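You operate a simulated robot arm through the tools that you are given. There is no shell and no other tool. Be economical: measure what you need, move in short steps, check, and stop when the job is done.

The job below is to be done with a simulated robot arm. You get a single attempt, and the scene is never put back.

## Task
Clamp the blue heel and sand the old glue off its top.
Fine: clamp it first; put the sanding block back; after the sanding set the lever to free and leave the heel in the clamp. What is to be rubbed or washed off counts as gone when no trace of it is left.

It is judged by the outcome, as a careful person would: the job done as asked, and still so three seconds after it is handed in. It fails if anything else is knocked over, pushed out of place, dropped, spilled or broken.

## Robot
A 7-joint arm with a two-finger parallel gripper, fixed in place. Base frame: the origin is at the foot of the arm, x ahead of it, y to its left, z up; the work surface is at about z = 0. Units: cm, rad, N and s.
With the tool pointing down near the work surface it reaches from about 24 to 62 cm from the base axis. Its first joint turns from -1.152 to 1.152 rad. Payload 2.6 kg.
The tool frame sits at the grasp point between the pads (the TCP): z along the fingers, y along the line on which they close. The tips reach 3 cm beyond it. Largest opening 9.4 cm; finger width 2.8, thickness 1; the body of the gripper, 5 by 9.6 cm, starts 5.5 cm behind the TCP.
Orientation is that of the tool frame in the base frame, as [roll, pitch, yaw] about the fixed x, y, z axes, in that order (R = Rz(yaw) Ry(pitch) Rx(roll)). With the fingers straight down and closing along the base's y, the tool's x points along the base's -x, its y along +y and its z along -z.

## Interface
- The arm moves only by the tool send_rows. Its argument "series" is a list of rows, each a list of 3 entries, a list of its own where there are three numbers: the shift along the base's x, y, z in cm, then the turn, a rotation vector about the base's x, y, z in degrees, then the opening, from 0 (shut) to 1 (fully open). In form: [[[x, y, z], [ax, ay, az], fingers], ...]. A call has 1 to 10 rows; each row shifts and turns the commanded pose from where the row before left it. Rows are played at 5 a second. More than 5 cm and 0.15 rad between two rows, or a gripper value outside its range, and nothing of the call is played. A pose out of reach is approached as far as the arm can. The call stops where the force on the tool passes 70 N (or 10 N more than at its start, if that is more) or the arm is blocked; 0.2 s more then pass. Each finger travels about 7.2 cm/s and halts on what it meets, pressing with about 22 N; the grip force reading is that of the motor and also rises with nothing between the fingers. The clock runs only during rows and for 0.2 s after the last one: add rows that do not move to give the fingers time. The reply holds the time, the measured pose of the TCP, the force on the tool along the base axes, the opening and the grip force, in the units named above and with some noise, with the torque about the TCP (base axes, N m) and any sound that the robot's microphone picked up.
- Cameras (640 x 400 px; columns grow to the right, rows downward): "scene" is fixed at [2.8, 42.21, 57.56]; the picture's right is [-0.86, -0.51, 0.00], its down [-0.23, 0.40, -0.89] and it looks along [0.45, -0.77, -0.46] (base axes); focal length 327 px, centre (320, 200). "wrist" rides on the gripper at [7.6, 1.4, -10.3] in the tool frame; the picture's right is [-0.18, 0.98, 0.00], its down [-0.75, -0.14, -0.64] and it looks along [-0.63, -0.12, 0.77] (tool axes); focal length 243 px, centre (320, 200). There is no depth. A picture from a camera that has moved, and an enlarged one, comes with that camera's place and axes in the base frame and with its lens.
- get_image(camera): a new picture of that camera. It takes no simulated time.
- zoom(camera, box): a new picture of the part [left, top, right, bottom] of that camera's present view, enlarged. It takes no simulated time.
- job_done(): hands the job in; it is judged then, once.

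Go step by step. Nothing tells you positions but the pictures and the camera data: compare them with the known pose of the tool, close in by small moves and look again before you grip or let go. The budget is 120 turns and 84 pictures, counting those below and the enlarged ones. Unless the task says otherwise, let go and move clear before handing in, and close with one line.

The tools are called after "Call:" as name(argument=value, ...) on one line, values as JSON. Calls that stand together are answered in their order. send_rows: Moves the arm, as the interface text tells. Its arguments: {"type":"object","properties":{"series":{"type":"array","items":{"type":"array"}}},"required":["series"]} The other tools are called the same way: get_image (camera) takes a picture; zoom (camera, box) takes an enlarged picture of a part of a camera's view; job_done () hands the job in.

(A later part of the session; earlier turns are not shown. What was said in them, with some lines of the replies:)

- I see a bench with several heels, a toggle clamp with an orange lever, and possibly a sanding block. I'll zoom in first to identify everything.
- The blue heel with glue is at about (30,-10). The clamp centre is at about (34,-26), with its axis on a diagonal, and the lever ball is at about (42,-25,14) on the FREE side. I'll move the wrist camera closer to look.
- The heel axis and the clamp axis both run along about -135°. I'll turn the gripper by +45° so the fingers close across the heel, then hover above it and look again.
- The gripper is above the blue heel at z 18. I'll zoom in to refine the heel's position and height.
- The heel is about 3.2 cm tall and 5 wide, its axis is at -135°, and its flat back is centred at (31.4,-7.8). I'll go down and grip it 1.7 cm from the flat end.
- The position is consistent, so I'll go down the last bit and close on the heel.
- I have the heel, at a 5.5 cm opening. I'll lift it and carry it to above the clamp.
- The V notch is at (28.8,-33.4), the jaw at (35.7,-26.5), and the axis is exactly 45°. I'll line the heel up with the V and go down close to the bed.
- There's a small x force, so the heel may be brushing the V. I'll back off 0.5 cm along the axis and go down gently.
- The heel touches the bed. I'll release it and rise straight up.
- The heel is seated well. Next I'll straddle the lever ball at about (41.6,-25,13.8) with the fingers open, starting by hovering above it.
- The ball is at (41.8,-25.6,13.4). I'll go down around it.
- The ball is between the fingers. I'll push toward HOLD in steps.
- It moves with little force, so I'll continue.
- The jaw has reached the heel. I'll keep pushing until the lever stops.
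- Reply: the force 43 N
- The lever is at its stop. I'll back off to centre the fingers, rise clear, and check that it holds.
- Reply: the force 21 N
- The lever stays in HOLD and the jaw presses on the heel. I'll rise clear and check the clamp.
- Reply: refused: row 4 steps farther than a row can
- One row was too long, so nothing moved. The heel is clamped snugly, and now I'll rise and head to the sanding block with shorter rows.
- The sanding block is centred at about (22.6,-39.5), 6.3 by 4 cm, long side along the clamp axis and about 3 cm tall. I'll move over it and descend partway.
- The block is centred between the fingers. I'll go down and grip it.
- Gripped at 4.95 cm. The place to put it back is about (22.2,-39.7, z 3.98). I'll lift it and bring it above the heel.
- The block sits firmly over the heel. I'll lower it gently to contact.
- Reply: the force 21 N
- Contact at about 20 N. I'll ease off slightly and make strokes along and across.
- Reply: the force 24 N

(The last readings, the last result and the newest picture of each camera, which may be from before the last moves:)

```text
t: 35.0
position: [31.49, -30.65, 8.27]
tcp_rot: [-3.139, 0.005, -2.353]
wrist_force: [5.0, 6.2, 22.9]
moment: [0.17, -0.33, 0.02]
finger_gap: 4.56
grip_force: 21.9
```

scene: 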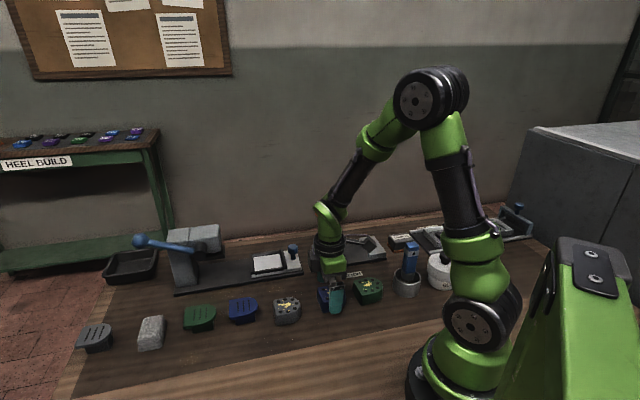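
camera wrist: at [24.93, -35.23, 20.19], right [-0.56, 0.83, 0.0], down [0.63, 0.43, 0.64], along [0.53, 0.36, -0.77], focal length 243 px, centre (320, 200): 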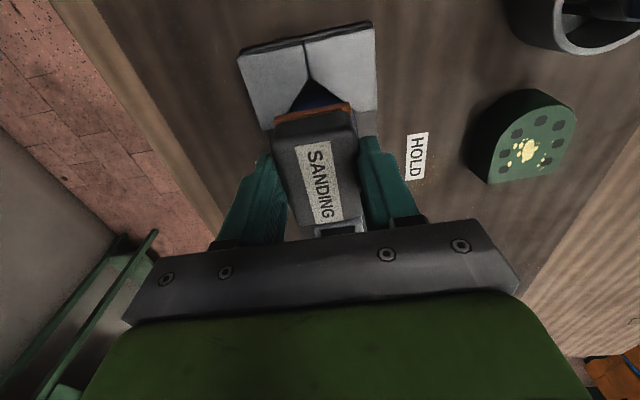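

I'll lift off and move to the V side to inspect the heel top.

Call:
send_rows(series=[[[0, 0, 3], [0, 0, 0], 0.2], [[0, 0, 4], [0, 0, 0], 0.2], [[-3, -3, 1], [0, 0, 0], 0.2], [[-3, -3, 0], [0, 0, 0], 0.2], [[-3, -2.8, 0], [0, 0, 0], 0.2], [[0, 0, 0], [0, 0, 0], 0.2]])

Call:
zoom(camera="scene", box=[330, 220, 410, 270])

Call:
get_image(camera="wrist")

```text
t: 36.4
position: [22.37, -39.73, 16.32]
tcp_rot: [-3.141, 0.001, -2.356]
wrist_force: [0.1, -0.3, -0.6]
moment: [0.02, -0.02, 0.0]
finger_gap: 4.54
grip_force: 21.6
```

```text
8.00 times, centred on (370, 245) of scene
camera zoom: at [2.8, 42.21, 57.56], right [-0.86, -0.51, 0.0], down [-0.23, 0.4, -0.89], along [0.45, -0.77, -0.46], focal length 2616 px, centre (-80, -160)
```

zoom: 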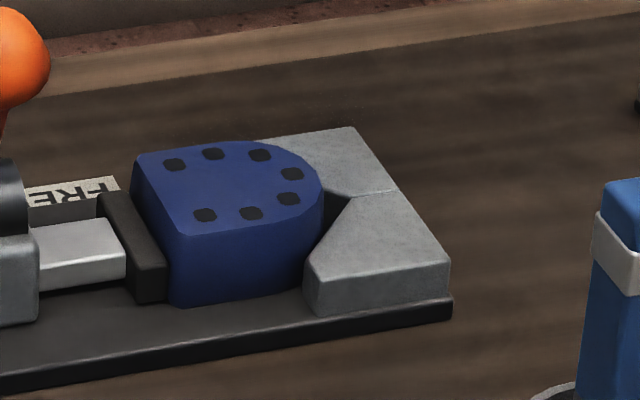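

```text
40 pictures are left
camera wrist: at [15.83, -44.18, 26.54], right [-0.56, 0.83, 0.0], down [0.63, 0.43, 0.64], along [0.53, 0.36, -0.77], focal length 243 px, centre (320, 200)
```

wrist: 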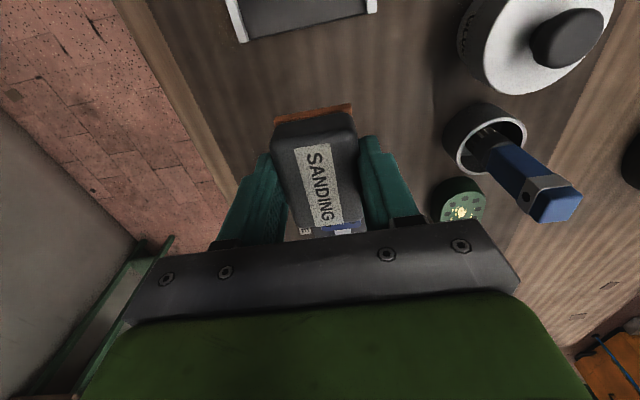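

The top looks clean. I'll zoom further to check for faint traces.

Call:
zoom(camera="scene", box=[344, 234, 376, 254])

```text
16.00 times, centred on (360, 244) of scene
camera zoom: at [2.8, 42.21, 57.56], right [-0.86, -0.51, 0.0], down [-0.23, 0.4, -0.89], along [0.45, -0.77, -0.46], focal length 5232 px, centre (-320, -504)
```

zoom: 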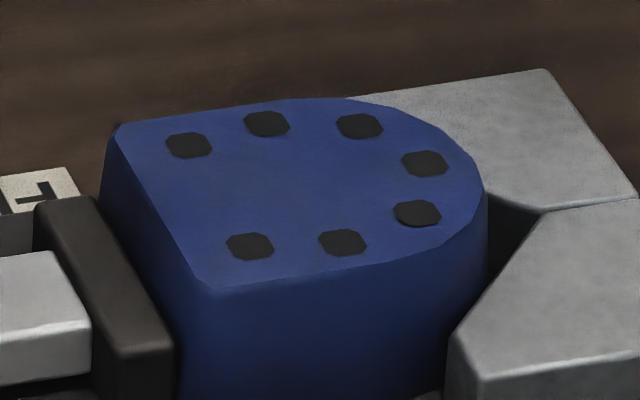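

It's completely clean. I'll return the sanding block to its place.

Call:
send_rows(series=[[[-0.1, 0, -4], [0, 0, 0], 0.2], [[0, 0, -4], [0, 0, 0], 0.2], [[0, 0, -3], [0, 0, 0], 0.2], [[0, 0, -0.5], [0, 0, 0], 0.2], [[0, 0, 0], [0, 0, 0], 0.2]])

```text
t: 37.6
position: [22.11, -39.68, 4.75]
tcp_rot: [-3.141, 0.0, -2.356]
wrist_force: [0.3, 0.5, -1.4]
moment: [-0.01, 0.0, 0.02]
finger_gap: 4.53
grip_force: 21.5
```

Call:
send_rows(series=[[[0, 0, -0.2], [0, 0, 0], 0.2], [[0, 0, -0.2], [0, 0, 0], 0.2], [[0, 0, 0], [0, 0, 0], 0.2]])

```text
t: 38.4
position: [22.16, -39.69, 4.52]
tcp_rot: [3.141, 0.001, -2.357]
wrist_force: [-0.4, -0.2, 0.2]
moment: [0.01, 0.04, -0.01]
finger_gap: 4.54
grip_force: 22.2
```

Call:
send_rows(series=[[[0, 0, -0.15], [0, 0, 0], 0.2], [[0, 0, 0], [0, 0, 0], 0.2]])

```text
t: 39.0
position: [22.19, -39.56, 4.41]
tcp_rot: [3.139, -0.001, -2.357]
wrist_force: [0.4, 0.1, -1.7]
moment: [-0.04, -0.01, -0.01]
finger_gap: 4.53
grip_force: 21.8
```

Call:
send_rows(series=[[[0, 0, -0.1], [0, 0, 0], 0.2], [[0, 0, -0.05], [0, 0, 0], 0.2], [[0, 0, 0], [0, 0, 0], 0.2]])

```text
t: 39.8
position: [22.21, -39.75, 4.26]
tcp_rot: [-3.14, 0.001, -2.358]
wrist_force: [-1.6, 3.8, 11.3]
moment: [0.08, 0.28, -0.1]
finger_gap: 4.52
grip_force: 22.0
```

The block is down, so I'll release it and rise.

Call:
send_rows(series=[[[0, 0, 0], [0, 0, 0], 0.6], [[0, 0, 0], [0, 0, 0], 0.9], [[0, 0, 0], [0, 0, 0], 0.9], [[0, 0, 3], [0, 0, 0], 0.9], [[0, 0, 4], [0, 0, 0], 0.9], [[0, 0, 5], [0, 0, 0], 0.9], [[0, 0, 5], [0, 0, 0], 0.9], [[3, 3, 1.5], [0, 0, 0], 0.9], [[0, 0, 0], [0, 0, 0], 0.9]])

Call:
get_image(camera="wrist")

Call:
zoom(camera="wrist", box=[280, 110, 376, 210])

Call:
zoom(camera="scene", box=[340, 200, 460, 275])

```text
t: 41.8
position: [25.02, -36.85, 22.52]
tcp_rot: [3.141, -0.001, -2.356]
wrist_force: [-0.8, 0.1, 0.1]
moment: [0.0, -0.01, 0.0]
finger_gap: 8.45
grip_force: 0.0
```

```text
38 pictures are left
camera wrist: at [18.59, -41.29, 32.79], right [-0.56, 0.83, 0.0], down [0.63, 0.43, 0.64], along [0.53, 0.36, -0.77], focal length 243 px, centre (320, 200)
```

wrist: 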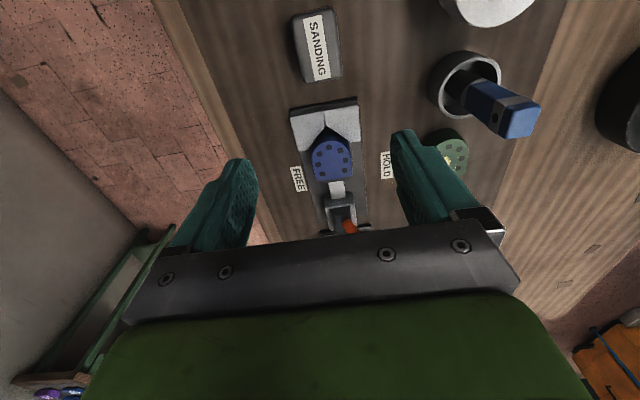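

```text
4.00 times, centred on (328, 160) of wrist
camera zoom: at [18.59, -41.29, 32.79], right [-0.56, 0.83, 0.0], down [0.63, 0.43, 0.64], along [0.53, 0.36, -0.77], focal length 970 px, centre (288, 360)
```

zoom: 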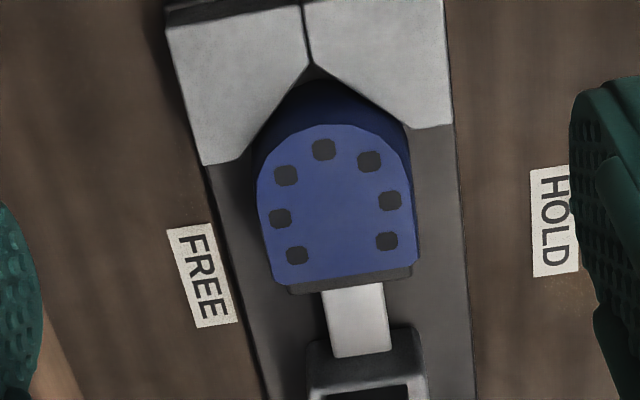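

```text
5.33 times, centred on (400, 238) of scene
camera zoom: at [2.8, 42.21, 57.56], right [-0.86, -0.51, 0.0], down [-0.23, 0.4, -0.89], along [0.45, -0.77, -0.46], focal length 1744 px, centre (-107, 0)
```

zoom: 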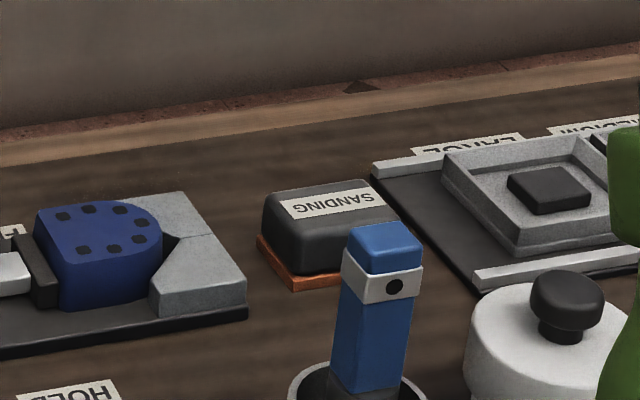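

The heel is clean and the block is back in its place. Next I'll set the lever to FREE, approaching from above to straddle the ball at about (36.3,-19.9).

Call:
send_rows(series=[[[2.2, 3.4, 0], [0, 0, 0], 0.8], [[2.2, 3.4, 0], [0, 0, 0], 0.8], [[2.2, 3.4, 0], [0, 0, 0], 0.8], [[2.2, 3.4, 0], [0, 0, 0], 0.8], [[2.4, 3.4, 0], [0, 0, 0], 0.8], [[0, 0, -2], [0, 0, 0], 0.8], [[0, 0, 0], [0, 0, 0], 0.8]])

Call:
get_image(camera="wrist")

Call:
zoom(camera="scene", box=[250, 160, 410, 260])

```text
t: 43.4
position: [36.23, -19.56, 20.64]
tcp_rot: [-3.141, 0.0, -2.356]
wrist_force: [-0.2, 0.2, -0.3]
moment: [0.01, -0.02, 0.0]
finger_gap: 7.54
grip_force: 0.0
```

```text
35 pictures are left
camera wrist: at [29.71, -24.02, 30.93], right [-0.56, 0.83, 0.0], down [0.63, 0.43, 0.64], along [0.53, 0.36, -0.77], focal length 243 px, centre (320, 200)
```

wrist: 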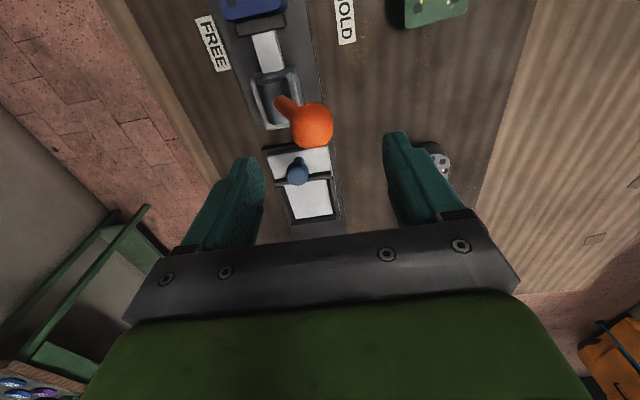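

```text
4.00 times, centred on (330, 210) of scene
camera zoom: at [2.8, 42.21, 57.56], right [-0.86, -0.51, 0.0], down [-0.23, 0.4, -0.89], along [0.45, -0.77, -0.46], focal length 1308 px, centre (280, 160)
```

zoom: 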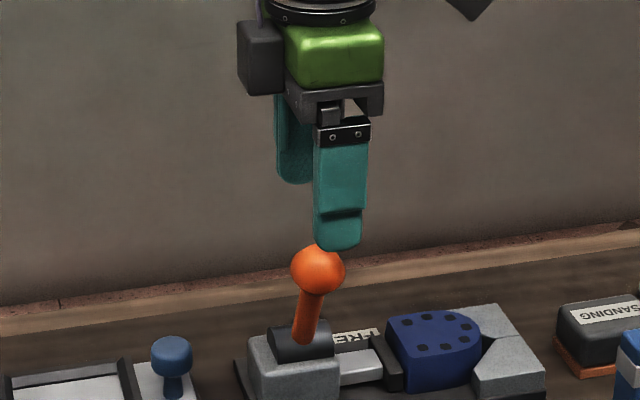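

The ball is centred between the fingers. I'll go down and push toward FREE.

Call:
send_rows(series=[[[0, -0.2, -2.5], [0, 0, 0], 0.8], [[0, 0, -3], [0, 0, 0], 0.8], [[0, 0, -2.6], [0, 0, 0], 0.8], [[0, 0, 0], [0, 0, 0], 0.8], [[0.7, -0.7, 0], [0, 0, 0], 0.8], [[0.7, -0.7, 0], [0, 0, 0], 0.8], [[0.7, -0.7, 0], [0, 0, 0], 0.8], [[0.7, -0.7, 0], [0, 0, 0], 0.8], [[0.7, -0.7, 0], [0, 0, 0], 0.8], [[0, 0, 0], [0, 0, 0], 0.8]])

Call:
get_image(camera="wrist")

```text
t: 45.6
position: [39.87, -23.63, 12.52]
tcp_rot: [-3.141, 0.0, -2.355]
wrist_force: [-1.0, 0.1, -0.3]
moment: [0.03, -0.02, 0.02]
finger_gap: 7.58
grip_force: 0.7
```

```text
33 pictures are left
camera wrist: at [33.35, -27.98, 22.85], right [-0.56, 0.83, 0.0], down [0.63, 0.43, 0.64], along [0.53, 0.36, -0.77], focal length 243 px, centre (320, 200)
```

wrist: 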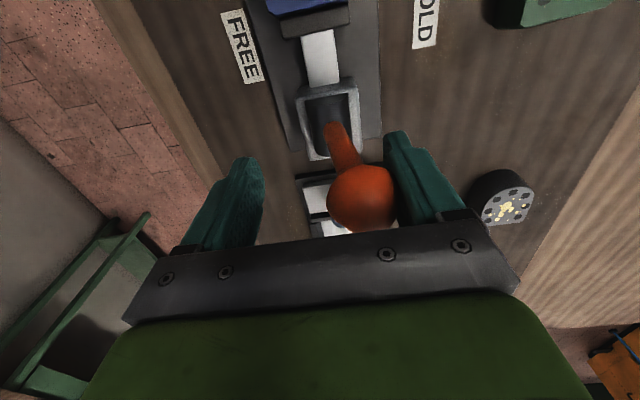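

Call:
send_rows(series=[[[0.7, -0.7, 0], [0, 0, 0], 0.8], [[0.7, -0.7, 0], [0, 0, 0], 0.8], [[0.7, -0.7, 0], [0, 0, 0], 0.8], [[0.7, -0.7, 0], [0, 0, 0], 0.8], [[0, 0, 0], [0, 0, 0], 0.8]])

Call:
get_image(camera="wrist")

```text
t: 46.8
position: [42.67, -26.34, 12.76]
tcp_rot: [3.141, 0.0, -2.357]
wrist_force: [0.2, 0.3, 0.6]
moment: [-0.02, -0.01, 0.0]
finger_gap: 7.54
grip_force: 0.1
```

```text
32 pictures are left
camera wrist: at [36.19, -30.69, 23.0], right [-0.56, 0.83, 0.0], down [0.63, 0.43, 0.64], along [0.53, 0.36, -0.77], focal length 243 px, centre (320, 200)
```

wrist: 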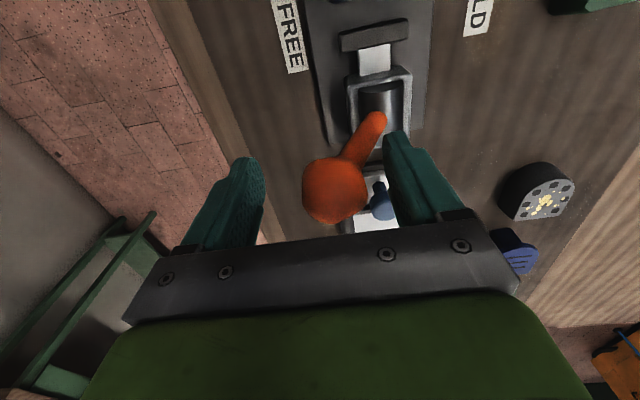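

The lever has snapped over to the FREE side. I'll push on to confirm it is at its stop.

Call:
send_rows(series=[[[0.6, -0.6, 0], [0, 0, 0], 0.8], [[0.5, -0.5, 0], [0, 0, 0], 0.8], [[0.2, -0.2, 0], [0, 0, 0], 0.8], [[0, 0, 0], [0, 0, 0], 0.8]])

Call:
get_image(camera="wrist")

```text
t: 47.8
position: [43.66, -27.36, 12.73]
tcp_rot: [3.13, 0.0, -2.362]
wrist_force: [-35.7, 18.6, 27.5]
moment: [1.19, 2.19, 0.71]
finger_gap: 9.41
grip_force: 16.4
```

```text
31 pictures are left
camera wrist: at [37.31, -31.86, 22.9], right [-0.56, 0.83, 0.01], down [0.64, 0.42, 0.64], along [0.53, 0.37, -0.77], focal length 243 px, centre (320, 200)
```

wrist: 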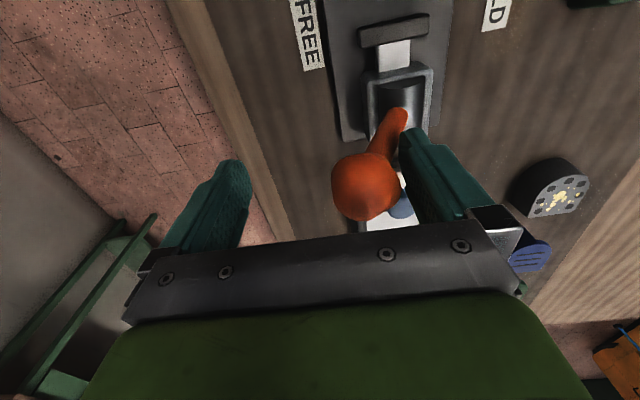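

It's at the stop. I'll back off, rise clear and check.

Call:
send_rows(series=[[[-0.7, 0.7, 0], [0, 0, 0], 0.8], [[-0.7, 0.7, 0], [0, 0, 0], 0.8], [[-0.4, 0.4, 0], [0, 0, 0], 0.8], [[0, 0, 0], [0, 0, 0], 0.8], [[0, 0, 3], [0, 0, 0], 0.8], [[0, 0, 4], [0, 0, 0], 0.8], [[0, 0, 4], [0, 0, 0], 0.8], [[0, 0, 3], [0, 0, 0], 0.8], [[0, 0, 0], [0, 0, 0], 0.8]])

Call:
get_image(camera="scene")

Call:
zoom(camera="scene", box=[290, 180, 450, 280])

Call:
get_image(camera="wrist")

```text
t: 49.8
position: [42.48, -26.0, 26.56]
tcp_rot: [3.14, 0.0, -2.355]
wrist_force: [0.2, 0.3, -0.5]
moment: [0.01, 0.02, 0.02]
finger_gap: 7.52
grip_force: 0.0
```

```text
30 pictures are left
```

scene: 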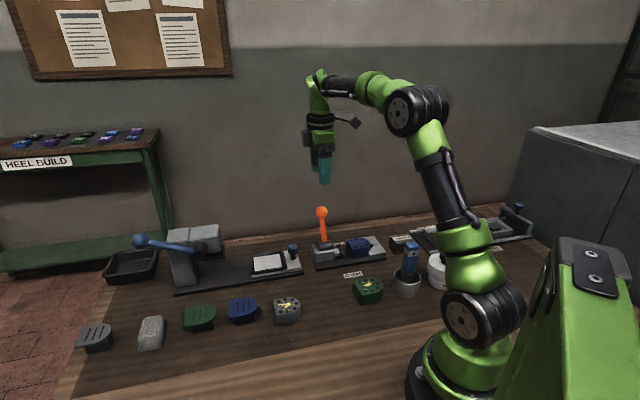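

```text
4.00 times, centred on (370, 230) of scene
camera zoom: at [2.8, 42.21, 57.56], right [-0.86, -0.51, 0.0], down [-0.23, 0.4, -0.89], along [0.45, -0.77, -0.46], focal length 1308 px, centre (120, 80)
```

zoom: 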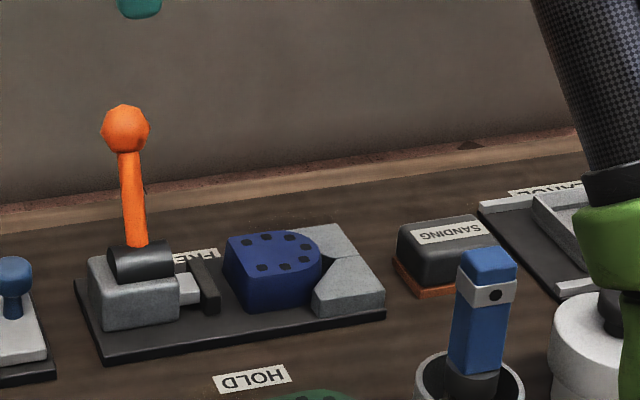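

```text
28 pictures are left
camera wrist: at [35.96, -30.37, 36.77], right [-0.56, 0.83, 0.0], down [0.63, 0.43, 0.64], along [0.53, 0.36, -0.77], focal length 243 px, centre (320, 200)
```

wrist: 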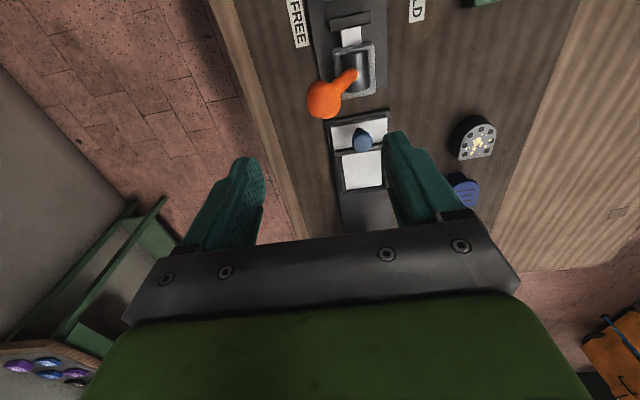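

The lever is at FREE with the jaw retracted. The heel is clean and sits in the clamp, the block is back, and the arm is clear, so I'm handing in.

Call:
job_done()

```text
The job is handed in.
```

The blue heel was clamped and its top sanded clean; the sanding block is back within about 1 cm of where it was, the lever is at FREE, and the heel is still in the clamp.
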